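You operate a simulated robot arm through the tools that you are given. There is no shell and no other tool. Be economical: measure what you need, move in short steps, check, and stop when the job is done.

You are at the controls of a simulated robot arm. One attempt, no reset.

JOB
Play the green record at the speed printed on it.
Fine: record on the platter, arm clip to FREE, arm over the record, speed knob, then CUE.

The check looks at the end state, three seconds after you hand in, the way a careful person would. Anything else that was tipped, shoved, dropped, spilled or broken makes it a failure.

ROBOT AND FRAMES
A 7-joint arm with a two-finger parallel gripper, fixed in place. Base frame: the origin is at the foot of the arm, x ahead of it, y to its left, z up; the work surface is at about z = 0.855. Readings come in m, rad, newtons and seconds.
With the tool pointing down near the work surface it reaches from about 0.22 to 0.74 m from the base axis. Its first joint turns from -2.897 to 2.897 rad. Payload 1.57 kg.
The tool frame sits at the grasp point between the pads (the TCP): z along the fingers, y along the line on which they close. The tips reach 0.03 m beyond it. The gripper opens to 0.11 m. The fingers are 0.024 m wide and 0.012 m thick; the gripper's body (0.048 by 0.112 m) begins 0.078 m behind the TCP.
Orientation is that of the tool frame in the base frame, as a unit quaternion [x, y, z, w]. With the fingers straight down and closing along the base's y, the tool's x points along the base's -x, its y along +y and its z along -z.

CONTROLS
- The arm moves only by the tool nudge_tool. Its argument "deltas" is a list of rows, each a list of 7 numbers: the shift along the tool's x, y, z in mm, then the turn, a rotation vector about the tool's x, y, z in rad, then the closure in counts, from 0 (fully open) to 255 (shut). In form: [[x, y, z, ax, ay, az, jaw], ...]. A call has 1 to 10 rows; each row shifts and turns the commanded pose from where the row before left it, along the tool's axes as they then stand. Each row takes 0.2 s and may step no farther than 0.05 m and 0.15 rad from the row before; otherwise, or with a gripper value out of range, the whole call is refused. Where a pose cannot be reached the arm comes as near as it can. A force on the tool above 40 N (or 10 N above the force at the start of the call, whichever is more), or a blocked arm, ends the call early, and 0.2 s more pass. Each finger travels about 0.045 m/s and halts on what it meets, pressing with about 35 N; the grip force reading is that of the motor and also rises with nothing between the fingers. The clock runs only during rows and for 0.2 s after the last one: add rows that do not move to give the fingers time. It gives the time, the measured TCP pose, the force on the tool (base axes), the opening and the grip force at its end, in the units of the frame above (readings bear some noise), with the torque about the TCP (base axes, N m) and any sound that the robot's microphone picked up, and new pictures: "pictures" is both (left out), scene, wrist or none.
- Cameras (640 x 400 px; columns grow to the right, rows downward): "scene" is fixed at [0.3868, -0.6536, 1.4351]; the picture's right is [1.00, 0.06, 0.00], its down [0.02, -0.43, -0.90] and it looks along [-0.05, 0.90, -0.43] (base axes); focal length 339 px, centre (320, 200). "wrist" rides on the gripper at [0.07, 0.016, -0.141] in the tool frame; the picture's right is [-0.23, 0.97, 0.00], its down [-0.85, -0.20, -0.48] and it looks along [-0.47, -0.11, 0.88] (tool axes); focal length 222 px, centre (320, 200). There is no depth. A picture from a camera that has moved, and an enlarged one, comes with that camera's place and axes in the base frame and with its lens. The place of the scene camera against the robot may be out by one fixed shift of up to 0.018 m in any direction.
- slide_trunk(by): slides the trunk up (or, below 0, down) by that many m; the arm rides with it, the base frame stays. It gives what a move gives, with no picture.
- zoom(camera, box): a new picture of the part [left, top, right, bottom] of that camera's present view, enlarged. The clock stands still meanwhile.
- sign_off(): hands the job in; it is judged then, once.

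Go step by step. Nothing tells you positions but the pictures and the camera data: compare them with the known pose of the tool, close in by small moves and look again before you grip or let go. The budget is 120 turns and 200 pictures, counting those below and the enlarged ones. Unless the task says otherwise, let go and move clear before handing in, and close with one line.

The tools are called by a JSON object that holds its "fn" and its "kwargs". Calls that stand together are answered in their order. nudge_tool: Moves the arm, as the interface text tells. Its arguments: {"type":"object","properties":{"deltas":{"type":"array"},"pictures":{"type":"string","enum":["both","scene","wrist","none"]}},"required":["deltas"]} The other tools are called the same way: slide_trunk (by) slides the trunk up or down; zoom (camera, box) takes an enlarged picture of a part of a camera's view; sign_off () hands the job in.

At the start:

```text
time_s: 0.0
position: [0.3901, 0.3967, 1.1247]
tool_rot: [0.001, 1.0, 0.0, 0.0]
ft_force: [-0.9, 0.3, 0.5]
moment: [0.0, -0.01, 0.02]
gripper_width: 0.11
grip_force: 0.1
trunk travel left (down, up): [-0.5, 0.09]
```

scene: 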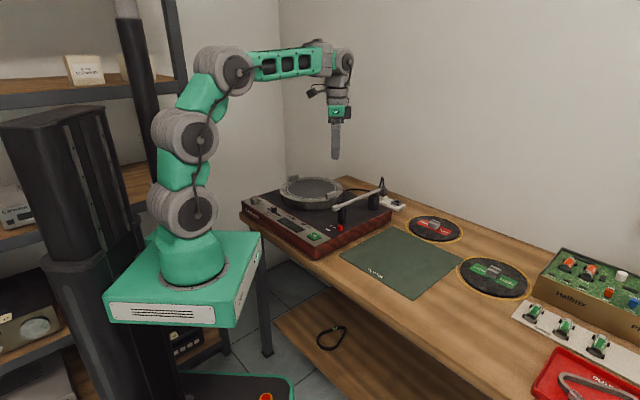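
wrist: 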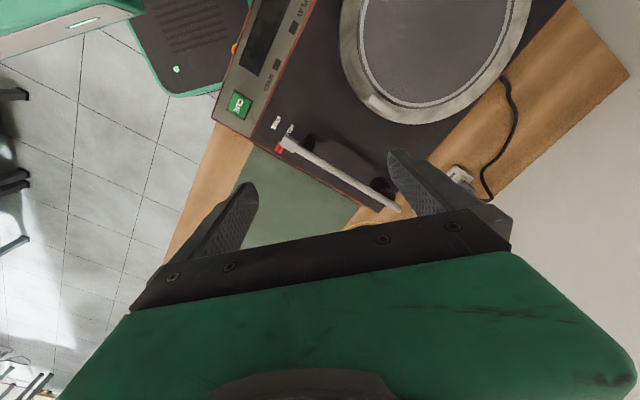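

I see a turntable left of centre, two records (red label, green label) lying on the bench, and some gear to the right. I will enlarge the records and the turntable first.

{"fn": "zoom", "kwargs": {"camera": "scene", "box": [230, 160, 420, 280]}}

{"fn": "zoom", "kwargs": {"camera": "scene", "box": [400, 205, 540, 305]}}

{"fn": "zoom", "kwargs": {"camera": "wrist", "box": [200, 0, 600, 240]}}

```text
3.33 times, centred on (325, 220) of scene
camera zoom: at [0.3868, -0.6536, 1.4351], right [1.0, 0.06, 0.0], down [0.02, -0.43, -0.9], along [-0.05, 0.9, -0.43], focal length 1130 px, centre (303, 133)
```

zoom: 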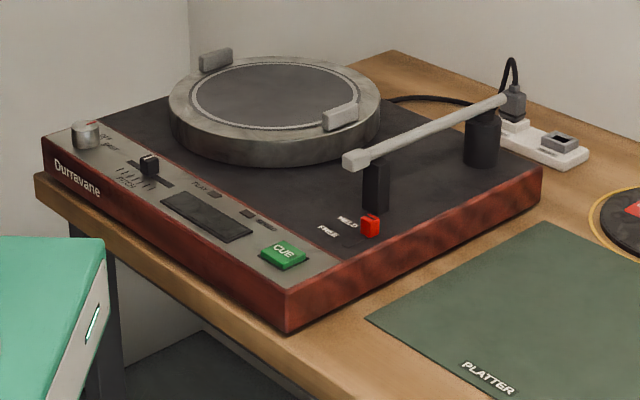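

```text
4.00 times, centred on (470, 255) of scene
camera zoom: at [0.3868, -0.6536, 1.4351], right [1.0, 0.06, 0.0], down [0.02, -0.43, -0.9], along [-0.05, 0.9, -0.43], focal length 1356 px, centre (-280, -20)
```

zoom: 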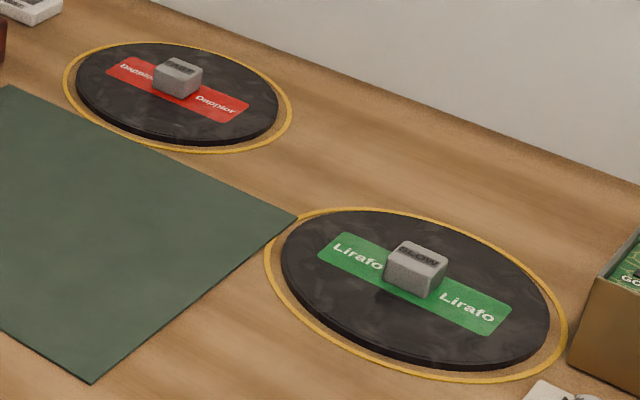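

```text
1.60 times, centred on (400, 120) of wrist
camera zoom: at [0.321, 0.411, 1.266], right [0.23, 0.97, 0.0], down [0.85, -0.2, 0.48], along [0.47, -0.11, -0.88], focal length 355 px, centre (192, 328)
```

zoom: 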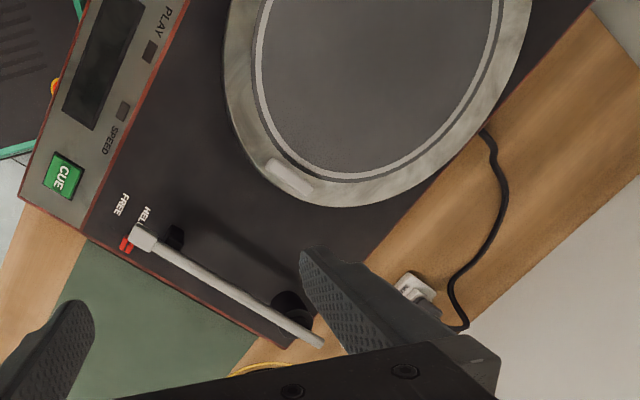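

The green record's block reads "SLOW", and the deck has a power knob and a slider at the front-left. I'll enlarge the panel to read its labels.

{"fn": "zoom", "kwargs": {"camera": "scene", "box": [240, 190, 320, 240]}}

{"fn": "zoom", "kwargs": {"camera": "scene", "box": [280, 200, 360, 250]}}

{"fn": "zoom", "kwargs": {"camera": "scene", "box": [470, 240, 640, 400]}}

```text
8.00 times, centred on (280, 215) of scene
camera zoom: at [0.3868, -0.6536, 1.4351], right [1.0, 0.06, 0.0], down [0.02, -0.43, -0.9], along [-0.05, 0.9, -0.43], focal length 2713 px, centre (640, 80)
```

zoom: 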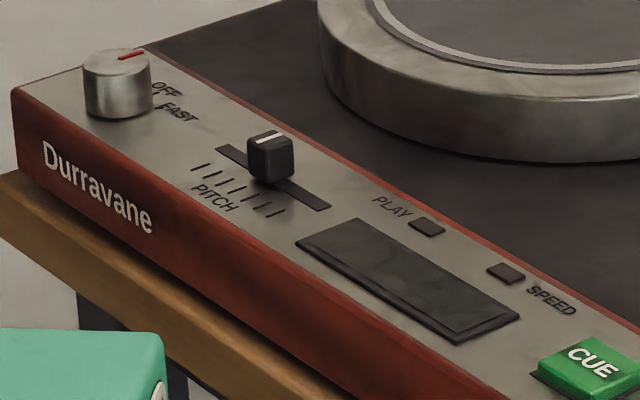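

```text
8.00 times, centred on (320, 225) of scene
camera zoom: at [0.3868, -0.6536, 1.4351], right [1.0, 0.06, 0.0], down [0.02, -0.43, -0.9], along [-0.05, 0.9, -0.43], focal length 2713 px, centre (320, 0)
```

zoom: 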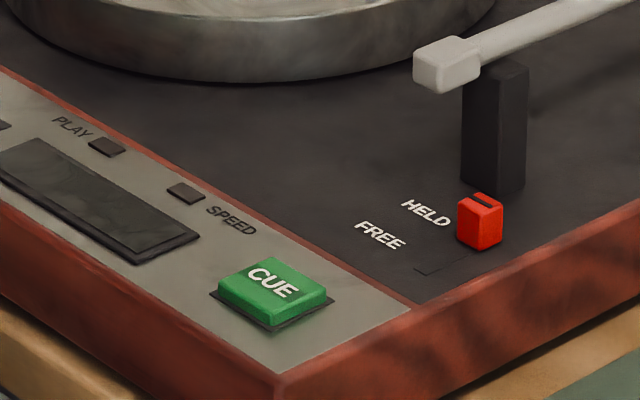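

```text
2.50 times, centred on (555, 320) of scene
camera zoom: at [0.3868, -0.6536, 1.4351], right [1.0, 0.06, 0.0], down [0.02, -0.43, -0.9], along [-0.05, 0.9, -0.43], focal length 848 px, centre (-268, -100)
```

zoom: 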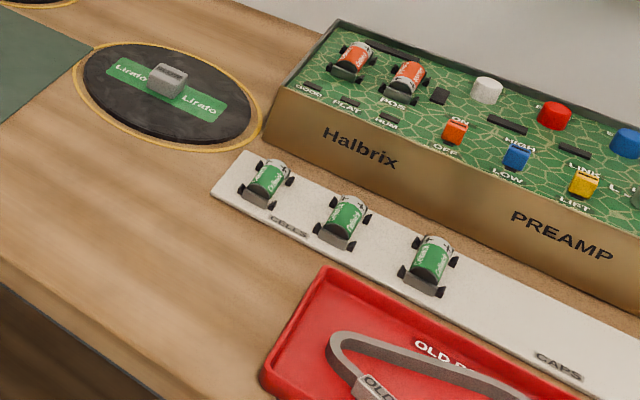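

I'll move the wrist camera toward the green record to locate it more accurately; it may be near the reach limit.

{"fn": "nudge_tool", "kwargs": {"deltas": [[-30, -35, 0, 0, 0, 0, 0], [-30, -35, 0, 0, 0, 0, 0], [-30, -35, 0, 0, 0, 0, 0], [-30, -35, 0, 0, 0, 0, 0], [-30, -35, 0, 0, 0, 0, 0], [-30, -35, 0, 0, 0, 0, 0], [-20, -35, 0, 0, 0, 0, 0], [0, 0, 0, 0, 0, 0, 0]], "pictures": "both"}}

{"fn": "zoom", "kwargs": {"camera": "scene", "box": [260, 300, 400, 400]}}

```text
time_s: 1.8
position: [0.5921, 0.1502, 1.1244]
tool_rot: [0.0, 1.0, 0.0, 0.0]
ft_force: [-0.2, 0.0, 0.7]
moment: [0.01, 0.0, -0.02]
gripper_width: 0.1101
grip_force: 0.0
trunk travel left (down, up): [-0.5, 0.09]
camera wrist: at [0.5225, 0.1655, 1.2663], right [0.23, 0.97, 0.0], down [0.85, -0.2, 0.48], along [0.47, -0.11, -0.88], focal length 222 px, centre (320, 200)
```

scene: 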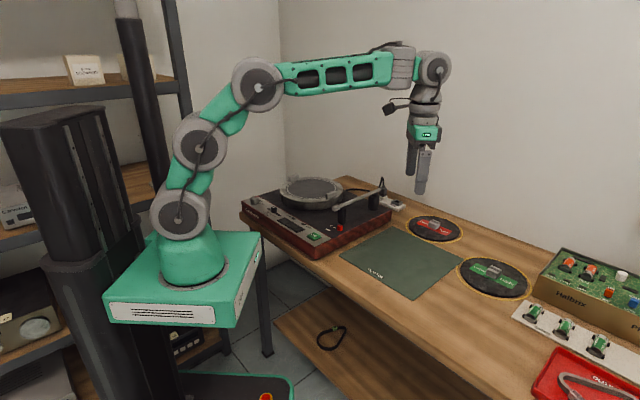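
wrist: 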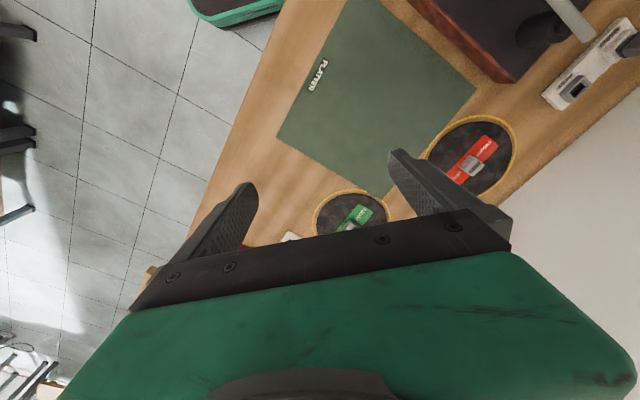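

```text
4.00 times, centred on (330, 350) of scene
camera zoom: at [0.3868, -0.6536, 1.4351], right [1.0, 0.06, 0.0], down [0.02, -0.43, -0.9], along [-0.05, 0.9, -0.43], focal length 1356 px, centre (280, -400)
```

zoom: 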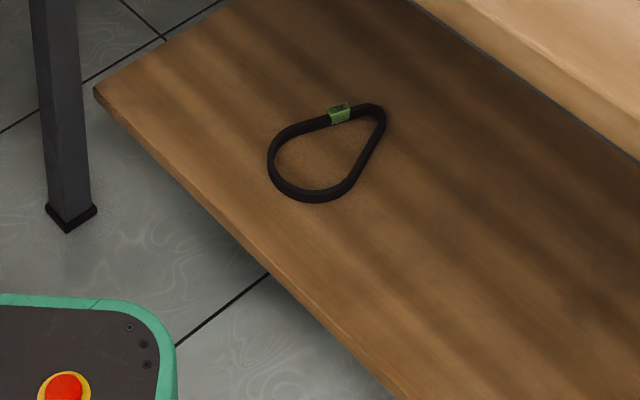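

A new belt lies on the lower shelf, so I'll want to check that the platter spins before relying on it. The green handle looks to be at about (0.80, 0.16), so the tool will have to tilt outward; I'll back off and tilt to get a better view.

{"fn": "nudge_tool", "kwargs": {"deltas": [[30, 0, 0, 0, -0.1, 0, 0], [30, 0, 0, 0, -0.1, 0, 0], [0, 0, 0, 0, -0.1, 0, 0], [0, 0, 0, 0, -0.1, 0, 0], [0, 0, 0, 0, 0, 0, 0]], "pictures": "wrist"}}

```text
time_s: 3.0
position: [0.5301, 0.1507, 1.1205]
tool_rot: [0.0, 0.98, -0.001, 0.199]
ft_force: [-0.3, -1.0, 0.2]
moment: [0.0, -0.04, -0.03]
gripper_width: 0.1099
grip_force: 0.0
trunk travel left (down, up): [-0.5, 0.09]
camera wrist: at [0.4117, 0.1657, 1.2248], right [0.21, 0.97, 0.09], down [0.6, -0.2, 0.77], along [0.77, -0.11, -0.63], focal length 222 px, centre (320, 200)
```

wrist: 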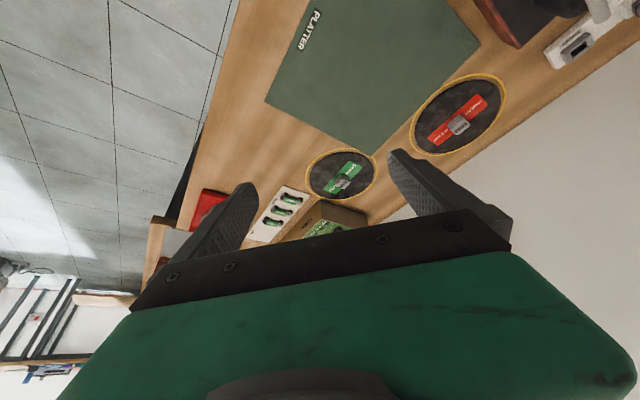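

{"fn": "zoom", "kwargs": {"camera": "wrist", "box": [290, 135, 390, 210]}}

{"fn": "zoom", "kwargs": {"camera": "wrist", "box": [400, 65, 510, 160]}}

```text
5.33 times, centred on (340, 172) of wrist
camera zoom: at [0.4117, 0.1657, 1.2248], right [0.21, 0.97, 0.09], down [0.6, -0.2, 0.77], along [0.77, -0.11, -0.63], focal length 1185 px, centre (213, 347)
```

zoom: 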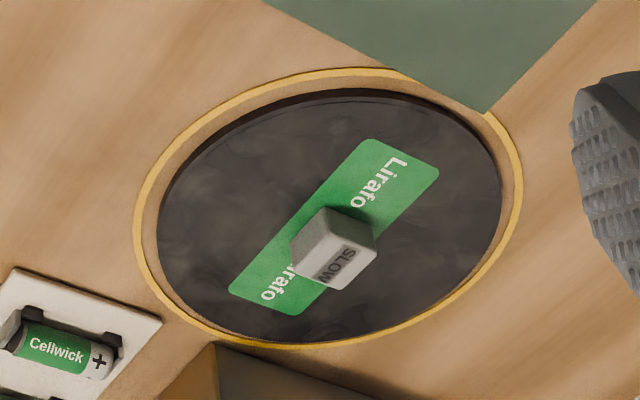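

```text
4.21 times, centred on (455, 112) of wrist
camera zoom: at [0.4117, 0.1657, 1.2248], right [0.21, 0.97, 0.09], down [0.6, -0.2, 0.77], along [0.77, -0.11, -0.63], focal length 935 px, centre (-248, 568)
```

zoom: 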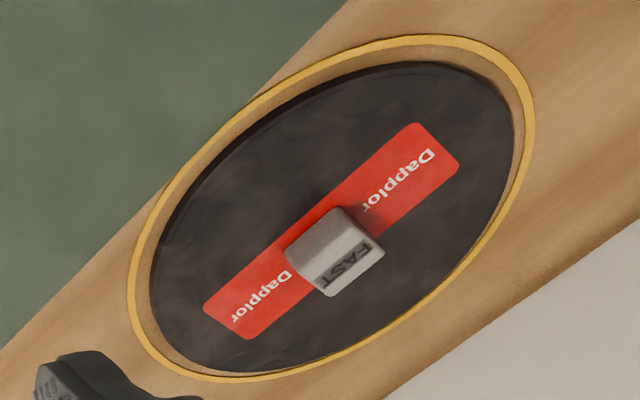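

The block on the green record appears at about (0.778, 0.171), top z about 0.90, with the label axis near 131° yaw. I'll yaw the tool by +41° so it closes along the label axis and approach partway.

{"fn": "nudge_tool", "kwargs": {"deltas": [[0, 0, 0, -0.0557, 0, -0.1319, 0], [0, 0, 0, -0.0557, 0, -0.1319, 0], [0, 0, 0, -0.0557, 0, -0.1319, 0], [0, 0, 0, -0.0557, 0, -0.1319, 0], [0, 0, 0, -0.0557, 0, -0.1319, 0], [-16.6, -24.7, 26.5, 0, 0, 0, 0], [-16.6, -24.7, 26.5, 0, 0, 0, 0], [-16.6, -24.7, 26.5, 0, 0, 0, 0], [0, 0, 0, 0, 0, 0, 0]], "pictures": "both"}}

```text
time_s: 5.0
position: [0.638, 0.1456, 1.0666]
tool_rot: [-0.344, 0.918, 0.069, 0.187]
ft_force: [0.4, 0.1, 0.3]
moment: [0.01, 0.02, 0.01]
gripper_width: 0.1098
grip_force: 0.1
trunk travel left (down, up): [-0.5, 0.09]
camera wrist: at [0.5375, 0.0783, 1.1716], right [-0.48, 0.87, 0.09], down [0.58, 0.25, 0.77], along [0.65, 0.42, -0.63], focal length 222 px, centre (320, 200)
```

scene: 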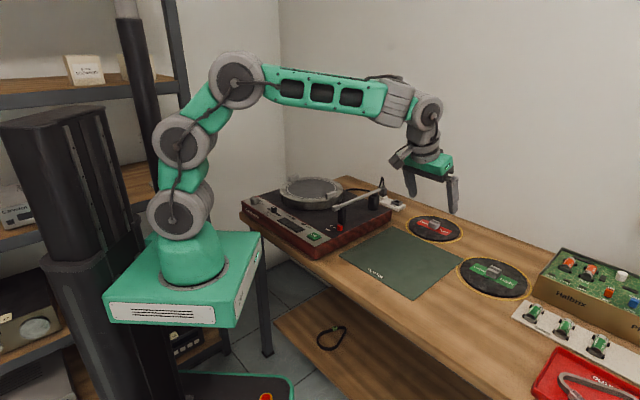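
wrist: 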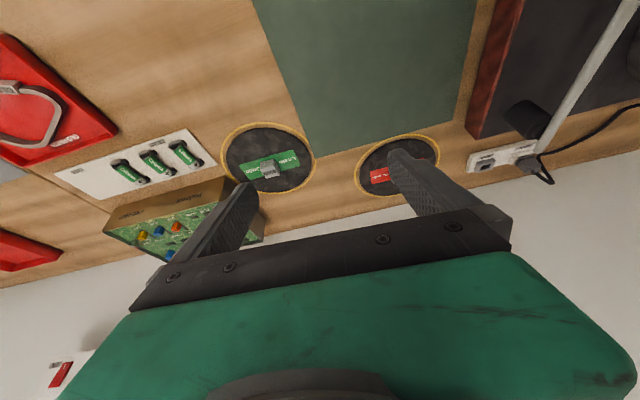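

{"fn": "zoom", "kwargs": {"camera": "wrist", "box": [210, 115, 330, 200]}}

```text
4.71 times, centred on (270, 158) of wrist
camera zoom: at [0.5375, 0.0783, 1.1716], right [-0.48, 0.87, 0.09], down [0.58, 0.25, 0.77], along [0.65, 0.42, -0.63], focal length 1045 px, centre (555, 400)
```

zoom: 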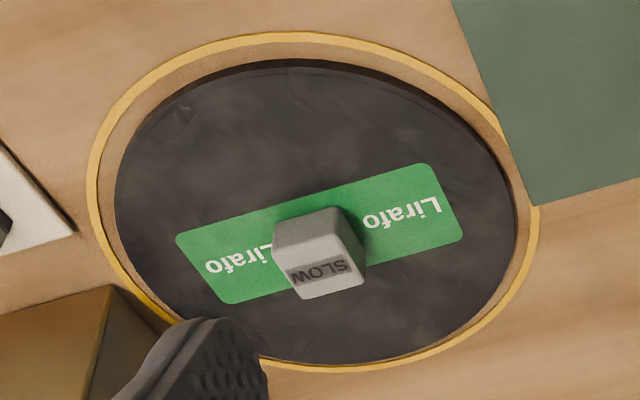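

Triangulating from the different views suggests the bench may sit lower and the record farther off than I assumed. I'll move on with a pure translation and measure the parallax again.

{"fn": "nudge_tool", "kwargs": {"deltas": [[-16.6, -24.7, 26.5, 0, 0, 0, 0], [-16.6, -24.7, 26.5, 0, 0, 0, 0], [0, 0, 0, 0, 0, 0, 0]], "pictures": "both"}}

{"fn": "zoom", "kwargs": {"camera": "wrist", "box": [240, 120, 400, 220]}}

```text
time_s: 5.8
position: [0.7106, 0.1416, 1.0302]
tool_rot: [-0.344, 0.918, 0.069, 0.186]
ft_force: [1.0, -0.5, 0.5]
moment: [0.01, -0.02, 0.03]
gripper_width: 0.11
grip_force: 0.0
trunk travel left (down, up): [-0.5, 0.09]
camera wrist: at [0.6101, 0.0751, 1.1357], right [-0.48, 0.87, 0.09], down [0.58, 0.25, 0.77], along [0.65, 0.42, -0.63], focal length 222 px, centre (320, 200)
```

scene: 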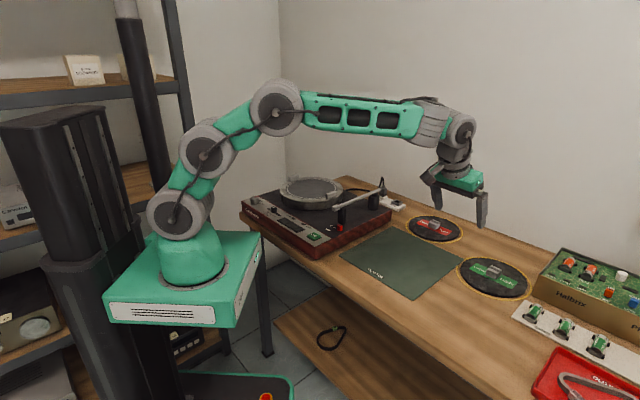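
wrist: 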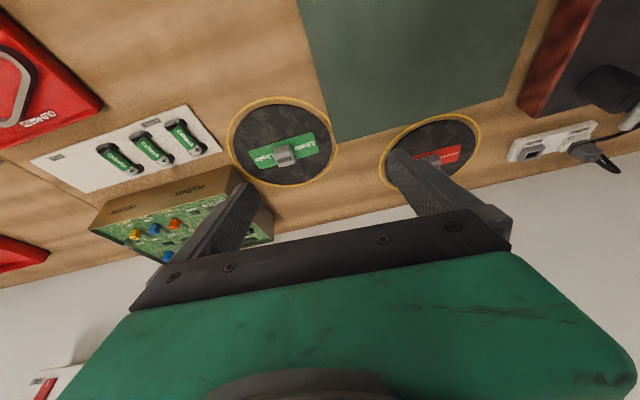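

```text
4.00 times, centred on (320, 170) of wrist
camera zoom: at [0.6101, 0.0751, 1.1357], right [-0.48, 0.87, 0.09], down [0.58, 0.25, 0.77], along [0.65, 0.42, -0.63], focal length 888 px, centre (320, 320)
```

zoom: 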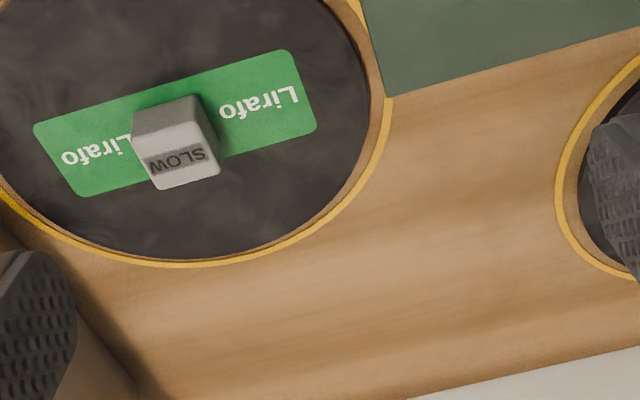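

All the views, scene camera included, agree on the record surface at z ≈ 0.81 and its centre at about (0.852, 0.170), with the block top near 0.835. That is far out, so I'll tilt more and lower the trunk a little.

{"fn": "nudge_tool", "kwargs": {"deltas": [[0, 0, 0, -0.01, -0.12, -0.025, 0], [0, 0, 0, 0, -0.12, 0, 0], [0, 0, 0, 0, -0.12, 0, 0], [0, 0, 0, 0, 0, 0, 0]], "pictures": "none"}}

{"fn": "slide_trunk", "kwargs": {"by": -0.06}}

```text
time_s: 6.8
position: [0.7085, 0.1425, 1.0303]
tool_rot: [-0.338, 0.864, 0.133, 0.347]
ft_force: [0.2, -0.9, -0.6]
moment: [-0.01, 0.0, -0.05]
gripper_width: 0.1101
grip_force: 0.1
trunk travel left (down, up): [-0.5, 0.09]
```

```text
time_s: 7.8
position: [0.7088, 0.1423, 0.9714]
tool_rot: [-0.338, 0.865, 0.133, 0.347]
ft_force: [0.3, 0.2, -0.2]
moment: [-0.02, -0.01, 0.02]
gripper_width: 0.1098
grip_force: 0.1
trunk travel left (down, up): [-0.44, 0.15]
```

{"fn": "nudge_tool", "kwargs": {"deltas": [[2.4, -25.1, 28.7, 0, 0, 0, 0], [2.4, -25.1, 28.7, 0, 0, 0, 0], [2.4, -25.1, 28.7, 0, 0, 0, 0], [0, 0, 0, 0, 0, 0, 0], [0, 0, 0, 0, 0, 0, 0]], "pictures": "both"}}

{"fn": "zoom", "kwargs": {"camera": "wrist", "box": [220, 100, 420, 225]}}

{"fn": "zoom", "kwargs": {"camera": "scene", "box": [420, 180, 580, 300]}}

```text
time_s: 9.0
position: [0.7985, 0.1228, 0.9045]
tool_rot: [-0.338, 0.865, 0.133, 0.346]
ft_force: [-0.5, -0.4, -0.2]
moment: [0.0, 0.0, -0.01]
gripper_width: 0.11
grip_force: 0.1
trunk travel left (down, up): [-0.44, 0.15]
camera wrist: at [0.6788, 0.0329, 0.9603], right [-0.54, 0.83, 0.15], down [0.35, 0.05, 0.94], along [0.77, 0.56, -0.31], focal length 222 px, centre (320, 200)
```

scene: 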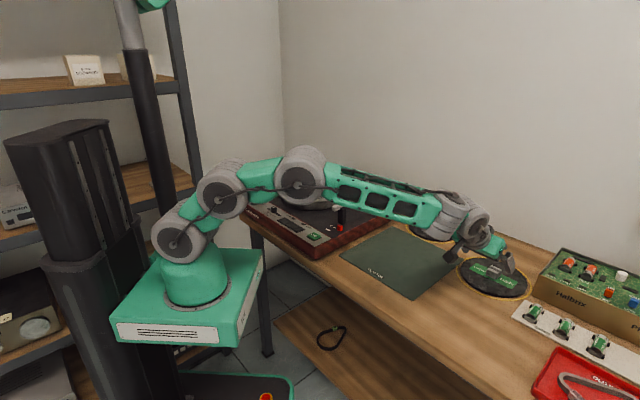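
wrist: 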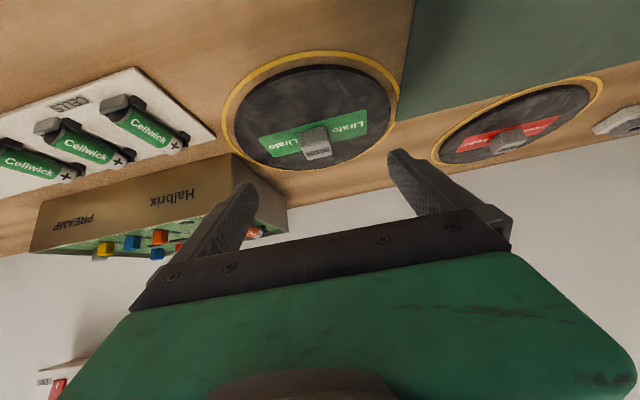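

```text
3.20 times, centred on (320, 162) of wrist
camera zoom: at [0.6788, 0.0329, 0.9603], right [-0.54, 0.83, 0.15], down [0.35, 0.05, 0.94], along [0.77, 0.56, -0.31], focal length 711 px, centre (320, 320)
```

zoom: 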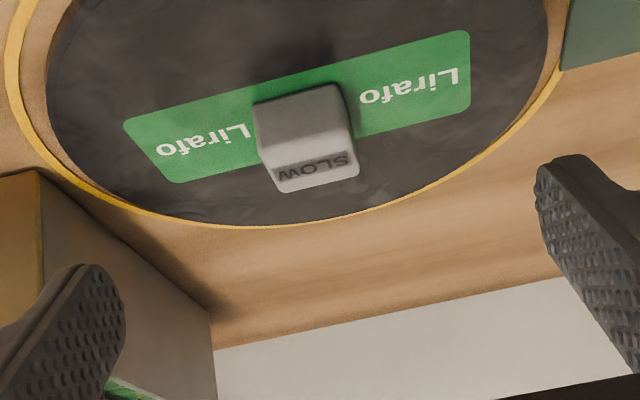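

```text
3.33 times, centred on (500, 240) of scene
camera zoom: at [0.3868, -0.6536, 1.4351], right [1.0, 0.06, 0.0], down [0.02, -0.43, -0.9], along [-0.05, 0.9, -0.43], focal length 1130 px, centre (-280, 67)
```

zoom: 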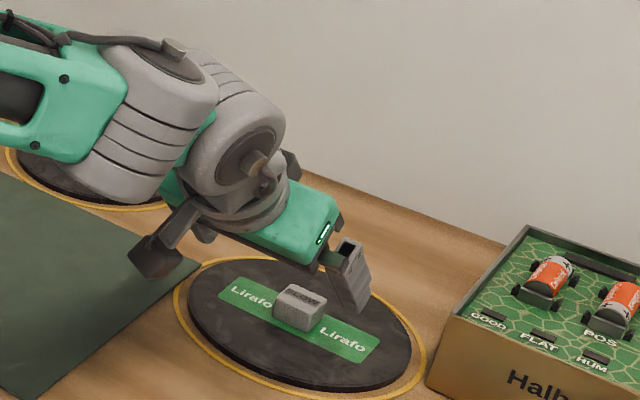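

The pose is reachable and the block is at about (0.852, 0.166). I'll advance most of the way along the tool axis and look again.

{"fn": "nudge_tool", "kwargs": {"deltas": [[0.5, -2, 30, 0, 0, 0, 0], [0.5, -2, 25, 0, 0, 0, 0], [0, 0, 10, 0, 0, 0, 0], [0, 0, 0, 0, 0, 0, 0]], "pictures": "both"}}

{"fn": "zoom", "kwargs": {"camera": "scene", "box": [450, 230, 550, 300]}}

```text
time_s: 10.0
position: [0.8343, 0.1493, 0.8551]
tool_rot: [-0.338, 0.865, 0.133, 0.347]
ft_force: [-0.4, 0.7, 0.3]
moment: [-0.02, 0.01, -0.02]
gripper_width: 0.1099
grip_force: 0.0
trunk travel left (down, up): [-0.44, 0.15]
camera wrist: at [0.7154, 0.0608, 0.9118], right [-0.54, 0.83, 0.15], down [0.35, 0.05, 0.94], along [0.77, 0.56, -0.31], focal length 222 px, centre (320, 200)
```

scene: 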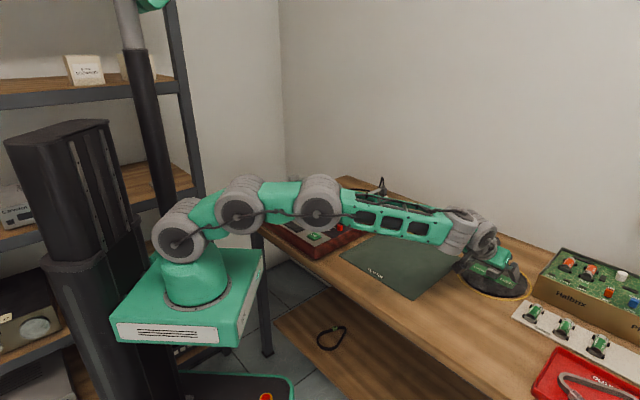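
wrist: 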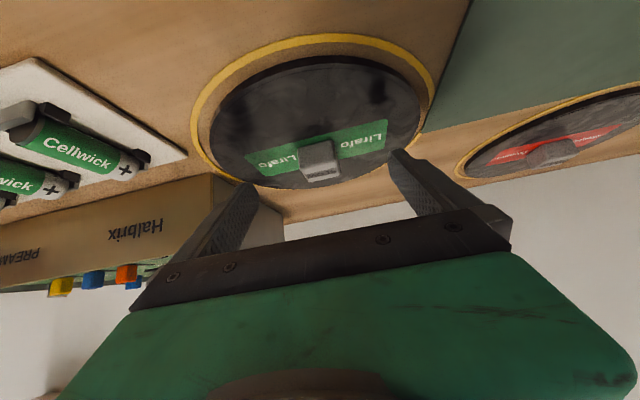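

```text
5.71 times, centred on (500, 265) of scene
camera zoom: at [0.3868, -0.6536, 1.4351], right [1.0, 0.06, 0.0], down [0.02, -0.43, -0.9], along [-0.05, 0.9, -0.43], focal length 1938 px, centre (-709, -171)
```

zoom: 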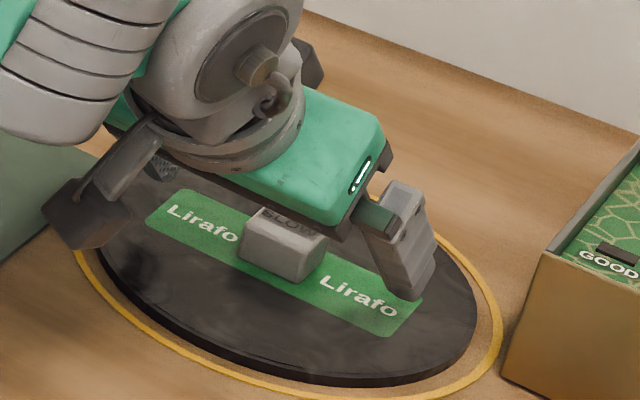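

{"fn": "nudge_tool", "kwargs": {"deltas": [[0.3, 0, 7, 0, 0, 0, 0], [0.2, 0, 7, 0, 0, 0, 0], [0, 0, 0, 0, 0, 0, 0]], "pictures": "wrist"}}

{"fn": "zoom", "kwargs": {"camera": "wrist", "box": [220, 100, 420, 225]}}

{"fn": "zoom", "kwargs": {"camera": "scene", "box": [450, 230, 550, 300]}}

```text
time_s: 10.8
position: [0.8429, 0.1568, 0.8455]
tool_rot: [-0.339, 0.865, 0.133, 0.345]
ft_force: [-0.3, 0.3, 0.3]
moment: [-0.02, 0.01, -0.02]
gripper_width: 0.11
grip_force: 0.2
trunk travel left (down, up): [-0.44, 0.15]
camera wrist: at [0.722, 0.0672, 0.9009], right [-0.54, 0.83, 0.15], down [0.35, 0.05, 0.94], along [0.77, 0.56, -0.32], focal length 222 px, centre (320, 200)
```

wrist: 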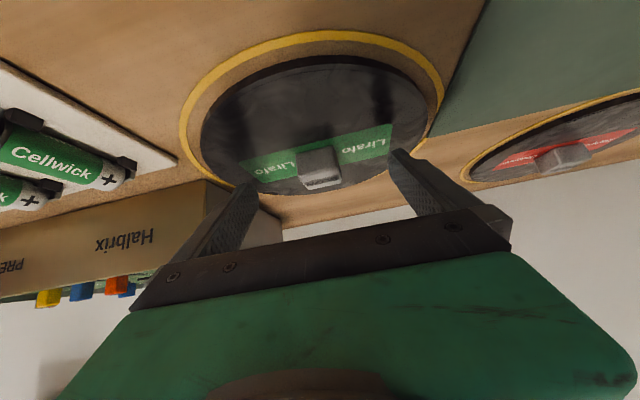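

```text
3.20 times, centred on (320, 162) of wrist
camera zoom: at [0.722, 0.0672, 0.9009], right [-0.54, 0.83, 0.15], down [0.35, 0.05, 0.94], along [0.77, 0.56, -0.32], focal length 711 px, centre (320, 320)
```

zoom: 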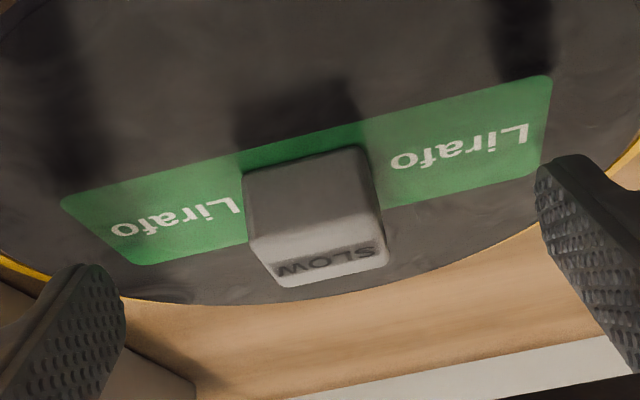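

```text
5.71 times, centred on (500, 265) of scene
camera zoom: at [0.3868, -0.6536, 1.4351], right [1.0, 0.06, 0.0], down [0.02, -0.43, -0.9], along [-0.05, 0.9, -0.43], focal length 1938 px, centre (-709, -171)
```

zoom: 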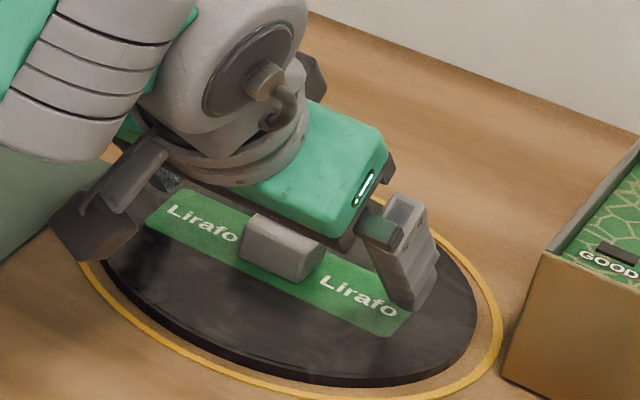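

The block sits centred between the tips. I'll shift a few mm outward horizontally and close.

{"fn": "nudge_tool", "kwargs": {"deltas": [[-3, 0, 2.8, 0, 0, 0, 0], [0, 0, 0, 0, 0, 0, 80], [0, 0, 0, 0, 0, 0, 140], [0, 0, 0, 0, 0, 0, 200], [0, 0, 0, 0, 0, 0, 255], [0, 0, 0, 0, 0, 0, 255], [0, 0, 0, 0, 0, 0, 255]], "pictures": "wrist"}}

{"fn": "zoom", "kwargs": {"camera": "scene", "box": [450, 230, 550, 300]}}

```text
time_s: 12.4
position: [0.8455, 0.1592, 0.8452]
tool_rot: [-0.337, 0.865, 0.133, 0.347]
ft_force: [-0.1, -1.2, 0.2]
moment: [-0.03, 0.01, 0.06]
gripper_width: 0.0313
grip_force: 24.0
trunk travel left (down, up): [-0.44, 0.15]
camera wrist: at [0.7253, 0.0697, 0.9012], right [-0.54, 0.83, 0.15], down [0.35, 0.05, 0.94], along [0.77, 0.56, -0.31], focal length 222 px, centre (320, 200)
```

wrist: 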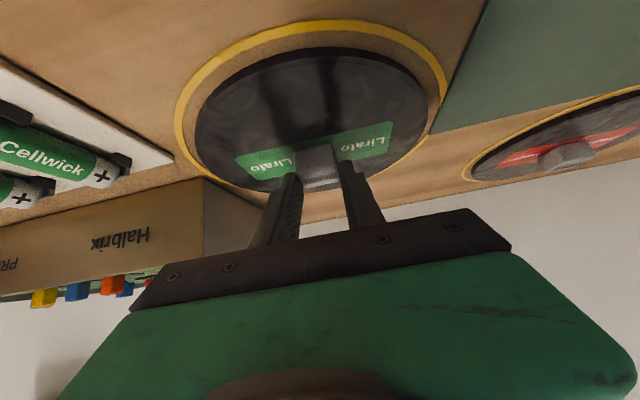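

```text
5.71 times, centred on (500, 265) of scene
camera zoom: at [0.3868, -0.6536, 1.4351], right [1.0, 0.06, 0.0], down [0.02, -0.43, -0.9], along [-0.05, 0.9, -0.43], focal length 1938 px, centre (-709, -171)
```

zoom: 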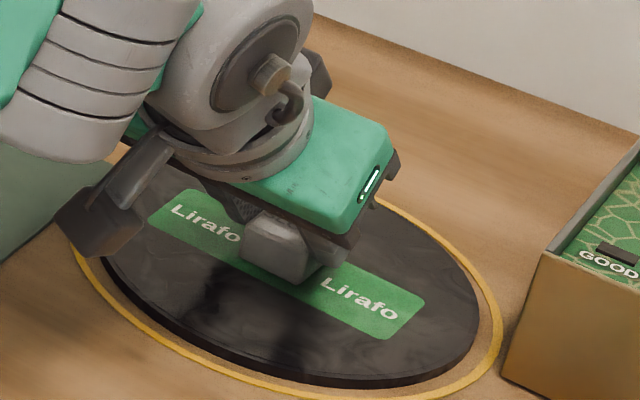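

Gripped at 31 mm. Now a small vertical lift to check the hold.

{"fn": "nudge_tool", "kwargs": {"deltas": [[-6.9, 0, -7.2, 0, 0, 0, 255], [-6.9, 0, -7.2, 0, 0, 0, 255], [-13.8, 0, -14.5, 0, 0, 0, 255], [0, 0, 0, 0, 0, 0, 255]], "pictures": "both"}}

{"fn": "zoom", "kwargs": {"camera": "scene", "box": [440, 210, 560, 300]}}

```text
time_s: 13.4
position: [0.8449, 0.159, 0.8865]
tool_rot: [-0.338, 0.865, 0.133, 0.346]
ft_force: [0.1, -0.5, -1.9]
moment: [-0.02, 0.02, 0.02]
gripper_width: 0.0314
grip_force: 35.2
trunk travel left (down, up): [-0.44, 0.15]
camera wrist: at [0.7252, 0.0698, 0.9414], right [-0.54, 0.83, 0.15], down [0.35, 0.05, 0.94], along [0.77, 0.56, -0.32], focal length 222 px, centre (320, 200)
```

scene: 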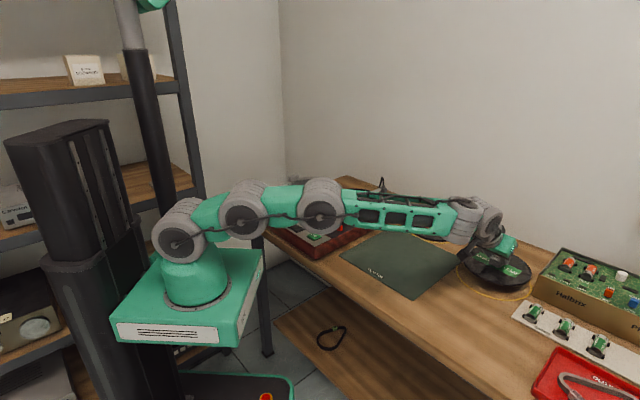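
wrist: 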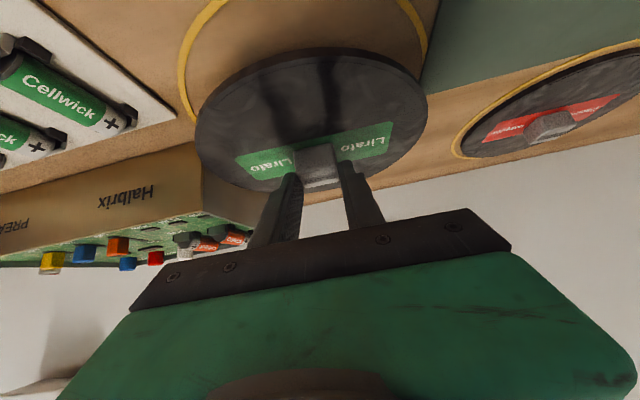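

```text
4.44 times, centred on (500, 255) of scene
camera zoom: at [0.3868, -0.6536, 1.4351], right [1.0, 0.06, 0.0], down [0.02, -0.43, -0.9], along [-0.05, 0.9, -0.43], focal length 1507 px, centre (-480, -44)
```

zoom: 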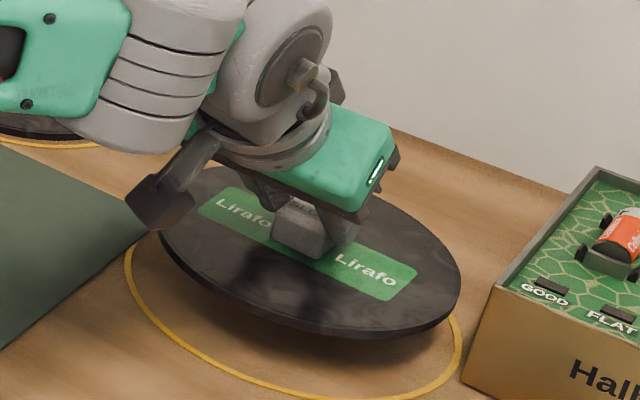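

The record lifts level and firmly. I'll raise the trunk to clear everything, then look.

{"fn": "slide_trunk", "kwargs": {"by": 0.14}}

```text
time_s: 15.1
position: [0.8456, 0.1588, 1.025]
tool_rot: [-0.338, 0.865, 0.133, 0.346]
ft_force: [-0.6, 0.6, -1.8]
moment: [0.02, 0.0, 0.01]
gripper_width: 0.0311
grip_force: 35.3
trunk travel left (down, up): [-0.58, 0.01]
```

{"fn": "nudge_tool", "kwargs": {"deltas": [[7.65, 43.8, -7.5, 0, 0, 0, 255], [7.65, 43.8, -7.5, 0, 0, 0, 255], [7.65, 43.8, -7.5, 0, 0, 0, 255], [7.65, 43.8, -7.5, 0, 0, 0, 255], [7.65, 43.8, -7.5, 0, 0, 0, 255], [7.65, 43.8, -7.5, 0, 0, 0, 255], [7.65, 43.8, -7.5, 0, 0, 0, 255], [7.65, 43.8, -7.5, 0, 0, 0, 255], [0, 0, 0, 0, 0, 0, 255]], "pictures": "both"}}

{"fn": "zoom", "kwargs": {"camera": "scene", "box": [230, 150, 430, 275]}}

```text
time_s: 17.1
position: [0.5444, 0.3589, 1.0249]
tool_rot: [-0.338, 0.865, 0.133, 0.346]
ft_force: [0.3, 0.7, 0.2]
moment: [-0.04, 0.02, 0.03]
gripper_width: 0.031
grip_force: 35.0
trunk travel left (down, up): [-0.58, 0.01]
camera wrist: at [0.425, 0.2706, 1.0803], right [-0.54, 0.83, 0.15], down [0.35, 0.05, 0.94], along [0.77, 0.56, -0.32], focal length 222 px, centre (320, 200)
```

scene: 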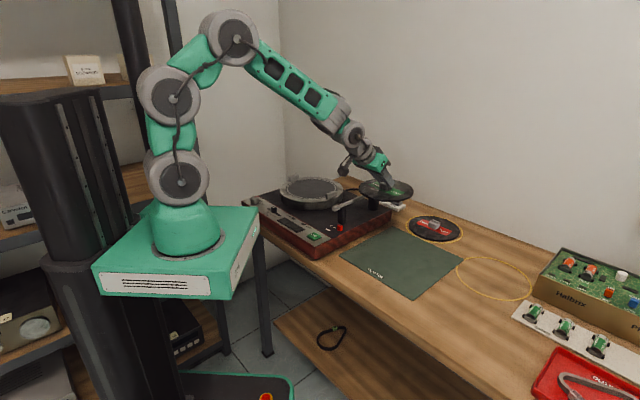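
wrist: 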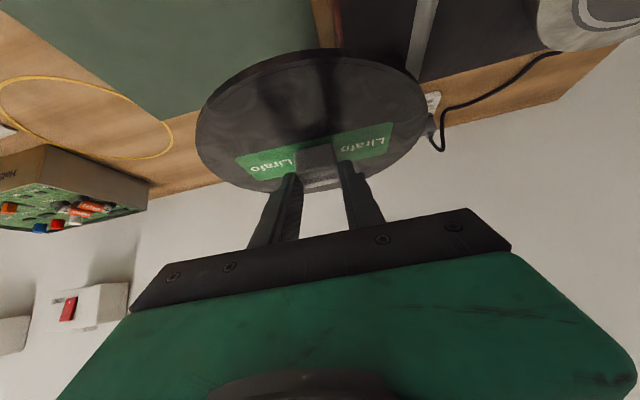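

```text
3.20 times, centred on (330, 212) of scene
camera zoom: at [0.3868, -0.6536, 1.4351], right [1.0, 0.06, 0.0], down [0.02, -0.43, -0.9], along [-0.05, 0.9, -0.43], focal length 1085 px, centre (288, 160)
```

zoom: 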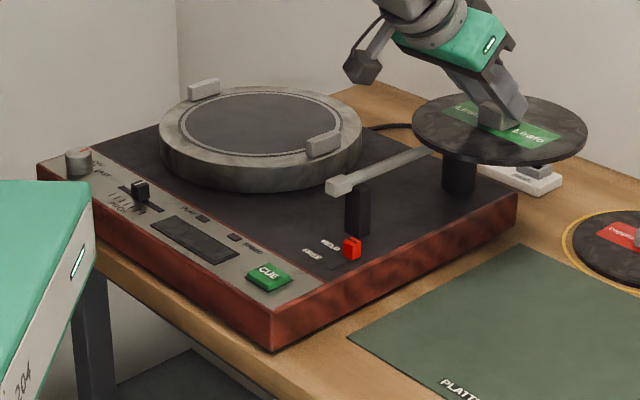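

The record hangs clear of the tonearm. I'll move beside the platter so the wrist camera can see it past the record.

{"fn": "nudge_tool", "kwargs": {"deltas": [[17.7, 36.1, -17, 0, 0, 0, 255], [17.7, 36.1, -17, 0, 0, 0, 255], [17.7, 36.1, -17, 0, 0, 0, 255], [17.7, 36.1, -17, 0, 0, 0, 255], [0, 0, 0, 0, 0, 0, 255]], "pictures": "wrist"}}

{"fn": "zoom", "kwargs": {"camera": "wrist", "box": [400, 0, 640, 150]}}

```text
time_s: 18.3
position: [0.3741, 0.3985, 1.0257]
tool_rot: [-0.338, 0.865, 0.133, 0.346]
ft_force: [-0.2, 0.3, -1.4]
moment: [-0.01, 0.02, -0.01]
gripper_width: 0.0311
grip_force: 35.6
trunk travel left (down, up): [-0.58, 0.01]
camera wrist: at [0.2543, 0.3086, 1.0814], right [-0.54, 0.83, 0.15], down [0.35, 0.05, 0.94], along [0.77, 0.56, -0.32], focal length 222 px, centre (320, 200)
```

wrist: 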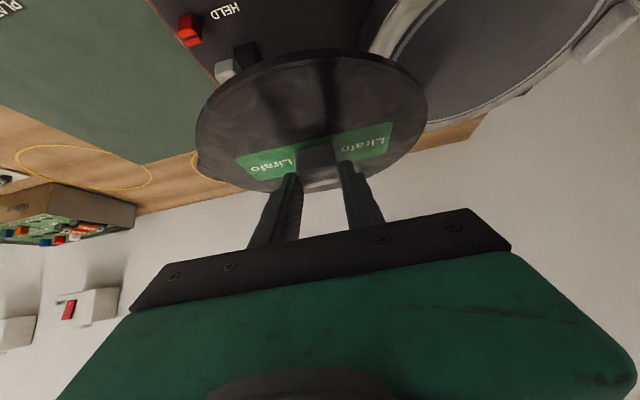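

```text
2.67 times, centred on (520, 75) of wrist
camera zoom: at [0.2543, 0.3086, 1.0814], right [-0.54, 0.83, 0.15], down [0.35, 0.05, 0.94], along [0.77, 0.56, -0.32], focal length 592 px, centre (-213, 533)
```

zoom: 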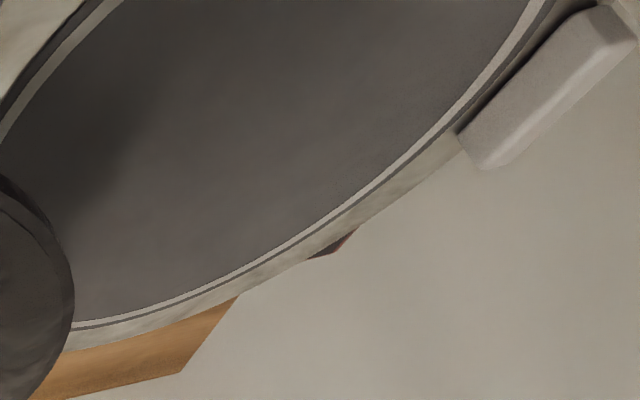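

{"fn": "nudge_tool", "kwargs": {"deltas": [[29.3, -7.5, -27.8, 0, 0, 0, 255], [29.3, -7.5, -27.8, 0, 0, 0, 255], [29.3, -7.5, -27.8, 0, 0, 0, 255], [0, 0, 0, 0, 0, 0, 255]], "pictures": "wrist"}}

{"fn": "zoom", "kwargs": {"camera": "wrist", "box": [340, 20, 600, 182]}}

{"fn": "zoom", "kwargs": {"camera": "scene", "box": [260, 155, 380, 230]}}

```text
time_s: 19.3
position: [0.2996, 0.3005, 1.0243]
tool_rot: [-0.338, 0.865, 0.133, 0.347]
ft_force: [0.5, -0.6, -1.5]
moment: [-0.01, 0.0, 0.02]
gripper_width: 0.0311
grip_force: 34.8
trunk travel left (down, up): [-0.58, 0.01]
camera wrist: at [0.1804, 0.2113, 1.0805], right [-0.54, 0.83, 0.15], down [0.35, 0.05, 0.94], along [0.77, 0.56, -0.31], focal length 222 px, centre (320, 200)
```

wrist: 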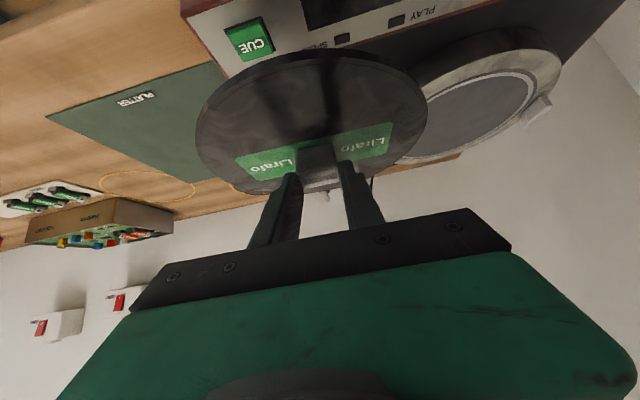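

```text
2.46 times, centred on (470, 101) of wrist
camera zoom: at [0.1804, 0.2113, 1.0805], right [-0.54, 0.83, 0.15], down [0.35, 0.05, 0.94], along [0.77, 0.56, -0.31], focal length 547 px, centre (-49, 444)
```

zoom: 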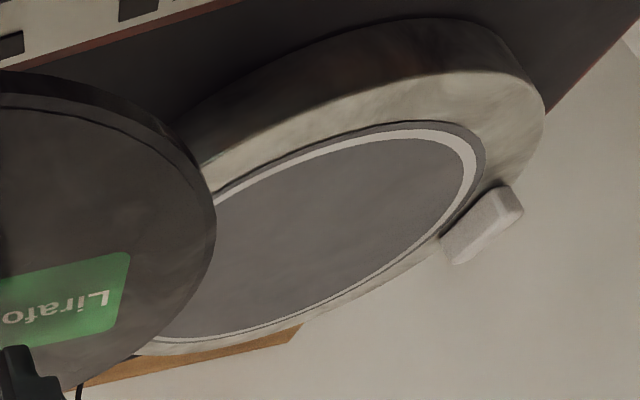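

```text
5.33 times, centred on (320, 192) of scene
camera zoom: at [0.3868, -0.6536, 1.4351], right [1.0, 0.06, 0.0], down [0.02, -0.43, -0.9], along [-0.05, 0.9, -0.43], focal length 1809 px, centre (320, 240)
```

zoom: 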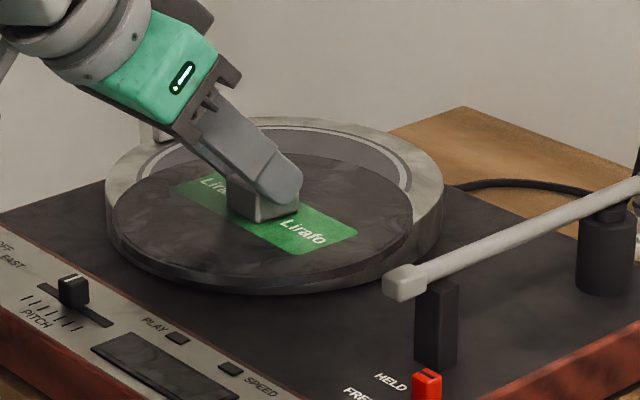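

The platter centre comes out near (0.300, 0.575), surface z ≈ 0.893. I'll carry the record above it and descend partway.

{"fn": "nudge_tool", "kwargs": {"deltas": [[-21.3, 33.6, 20.1, 0, 0, 0, 255], [-21.3, 33.6, 20.1, 0, 0, 0, 255], [-21.3, 33.6, 20.1, 0, 0, 0, 255], [-21.3, 33.6, 20.1, 0, 0, 0, 255], [-21.3, 33.6, 20.1, 0, 0, 0, 255], [-21.3, 33.6, 20.1, 0, 0, 0, 255], [10, 0, 11, 0, 0, 0, 255], [10, 0, 11, 0, 0, 0, 255], [0, 0, 0, 0, 0, 0, 255]], "pictures": "both"}}

{"fn": "zoom", "kwargs": {"camera": "scene", "box": [260, 140, 380, 230]}}

{"fn": "zoom", "kwargs": {"camera": "wrist", "box": [140, 0, 480, 212]}}

```text
time_s: 21.3
position: [0.2936, 0.5676, 0.9946]
tool_rot: [-0.338, 0.865, 0.133, 0.346]
ft_force: [0.0, -0.1, -0.6]
moment: [0.0, 0.01, 0.0]
gripper_width: 0.0312
grip_force: 35.4
trunk travel left (down, up): [-0.58, 0.01]
camera wrist: at [0.1737, 0.479, 1.0505], right [-0.54, 0.83, 0.15], down [0.35, 0.05, 0.94], along [0.77, 0.56, -0.32], focal length 222 px, centre (320, 200)
```

scene: 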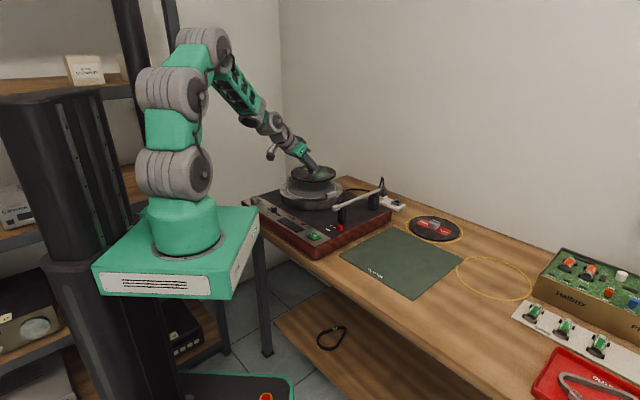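
wrist: 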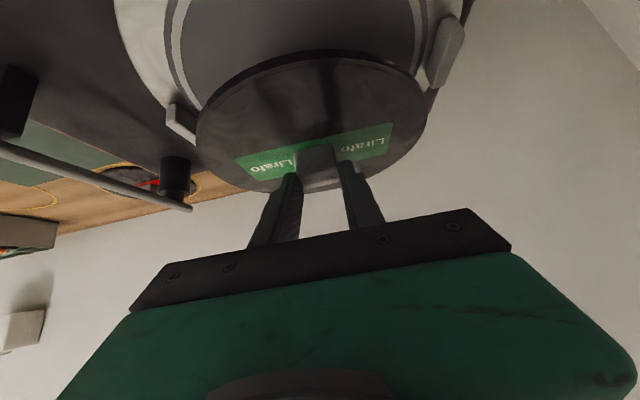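

```text
4.44 times, centred on (320, 185) of scene
camera zoom: at [0.3868, -0.6536, 1.4351], right [1.0, 0.06, 0.0], down [0.02, -0.43, -0.9], along [-0.05, 0.9, -0.43], focal length 1507 px, centre (320, 267)
```

zoom: 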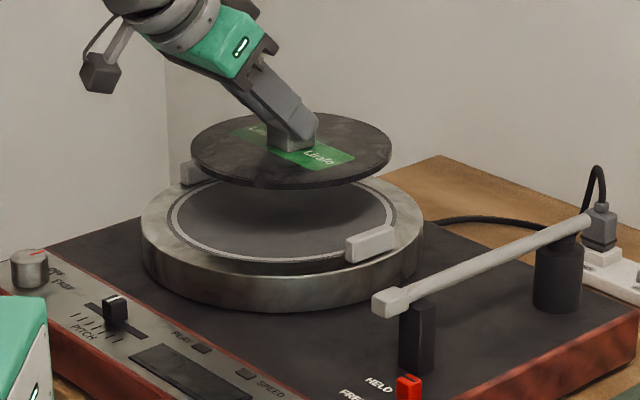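

```text
1.88 times, centred on (310, 106) of wrist
camera zoom: at [0.1737, 0.479, 1.0505], right [-0.54, 0.83, 0.15], down [0.35, 0.05, 0.94], along [0.77, 0.56, -0.32], focal length 418 px, centre (339, 377)
```

zoom: 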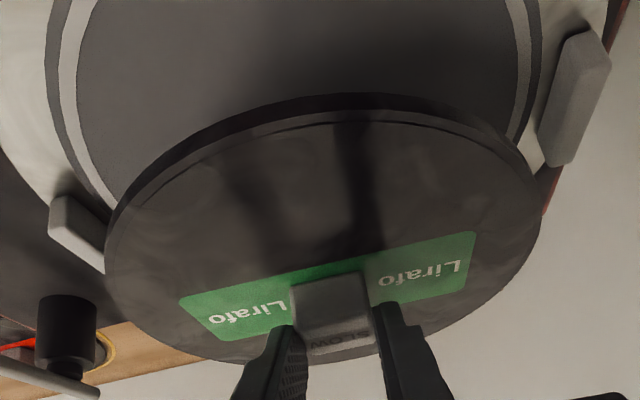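

{"fn": "nudge_tool", "kwargs": {"deltas": [[12.5, 1.5, 11, 0, 0, 0, 255], [12.4, 1.4, 10.9, 0, 0, 0, 255], [0, 0, 0, 0, 0, 0, 255]], "pictures": "none"}}

{"fn": "zoom", "kwargs": {"camera": "scene", "box": [270, 150, 370, 220]}}

{"fn": "zoom", "kwargs": {"camera": "wrist", "box": [140, 0, 480, 212]}}

```text
time_s: 22.1
position: [0.2899, 0.5689, 0.9613]
tool_rot: [-0.338, 0.865, 0.133, 0.346]
ft_force: [0.6, -1.0, -1.6]
moment: [0.01, 0.0, 0.0]
gripper_width: 0.0313
grip_force: 34.5
trunk travel left (down, up): [-0.58, 0.01]
```

```text
5.71 times, centred on (320, 185) of scene
camera zoom: at [0.3868, -0.6536, 1.4351], right [1.0, 0.06, 0.0], down [0.02, -0.43, -0.9], along [-0.05, 0.9, -0.43], focal length 1938 px, centre (320, 286)
```

zoom: 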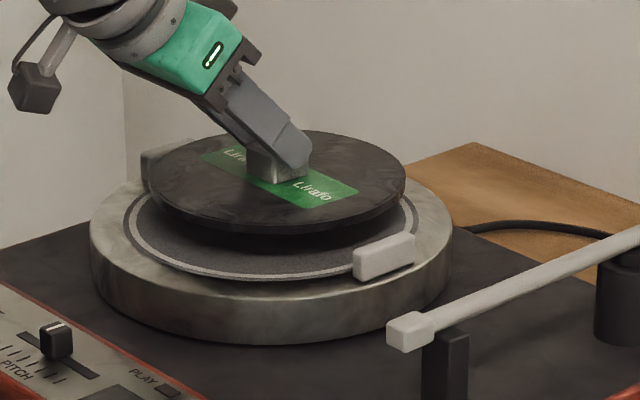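

```text
1.88 times, centred on (310, 106) of wrist
camera zoom: at [0.1695, 0.4792, 1.0175], right [-0.54, 0.83, 0.15], down [0.35, 0.05, 0.94], along [0.77, 0.56, -0.32], focal length 418 px, centre (339, 377)
```

zoom: 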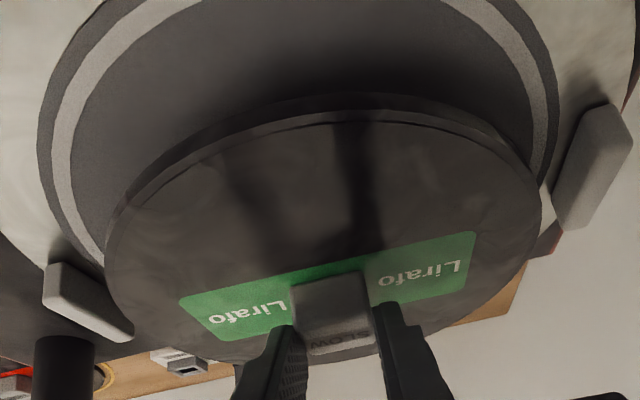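

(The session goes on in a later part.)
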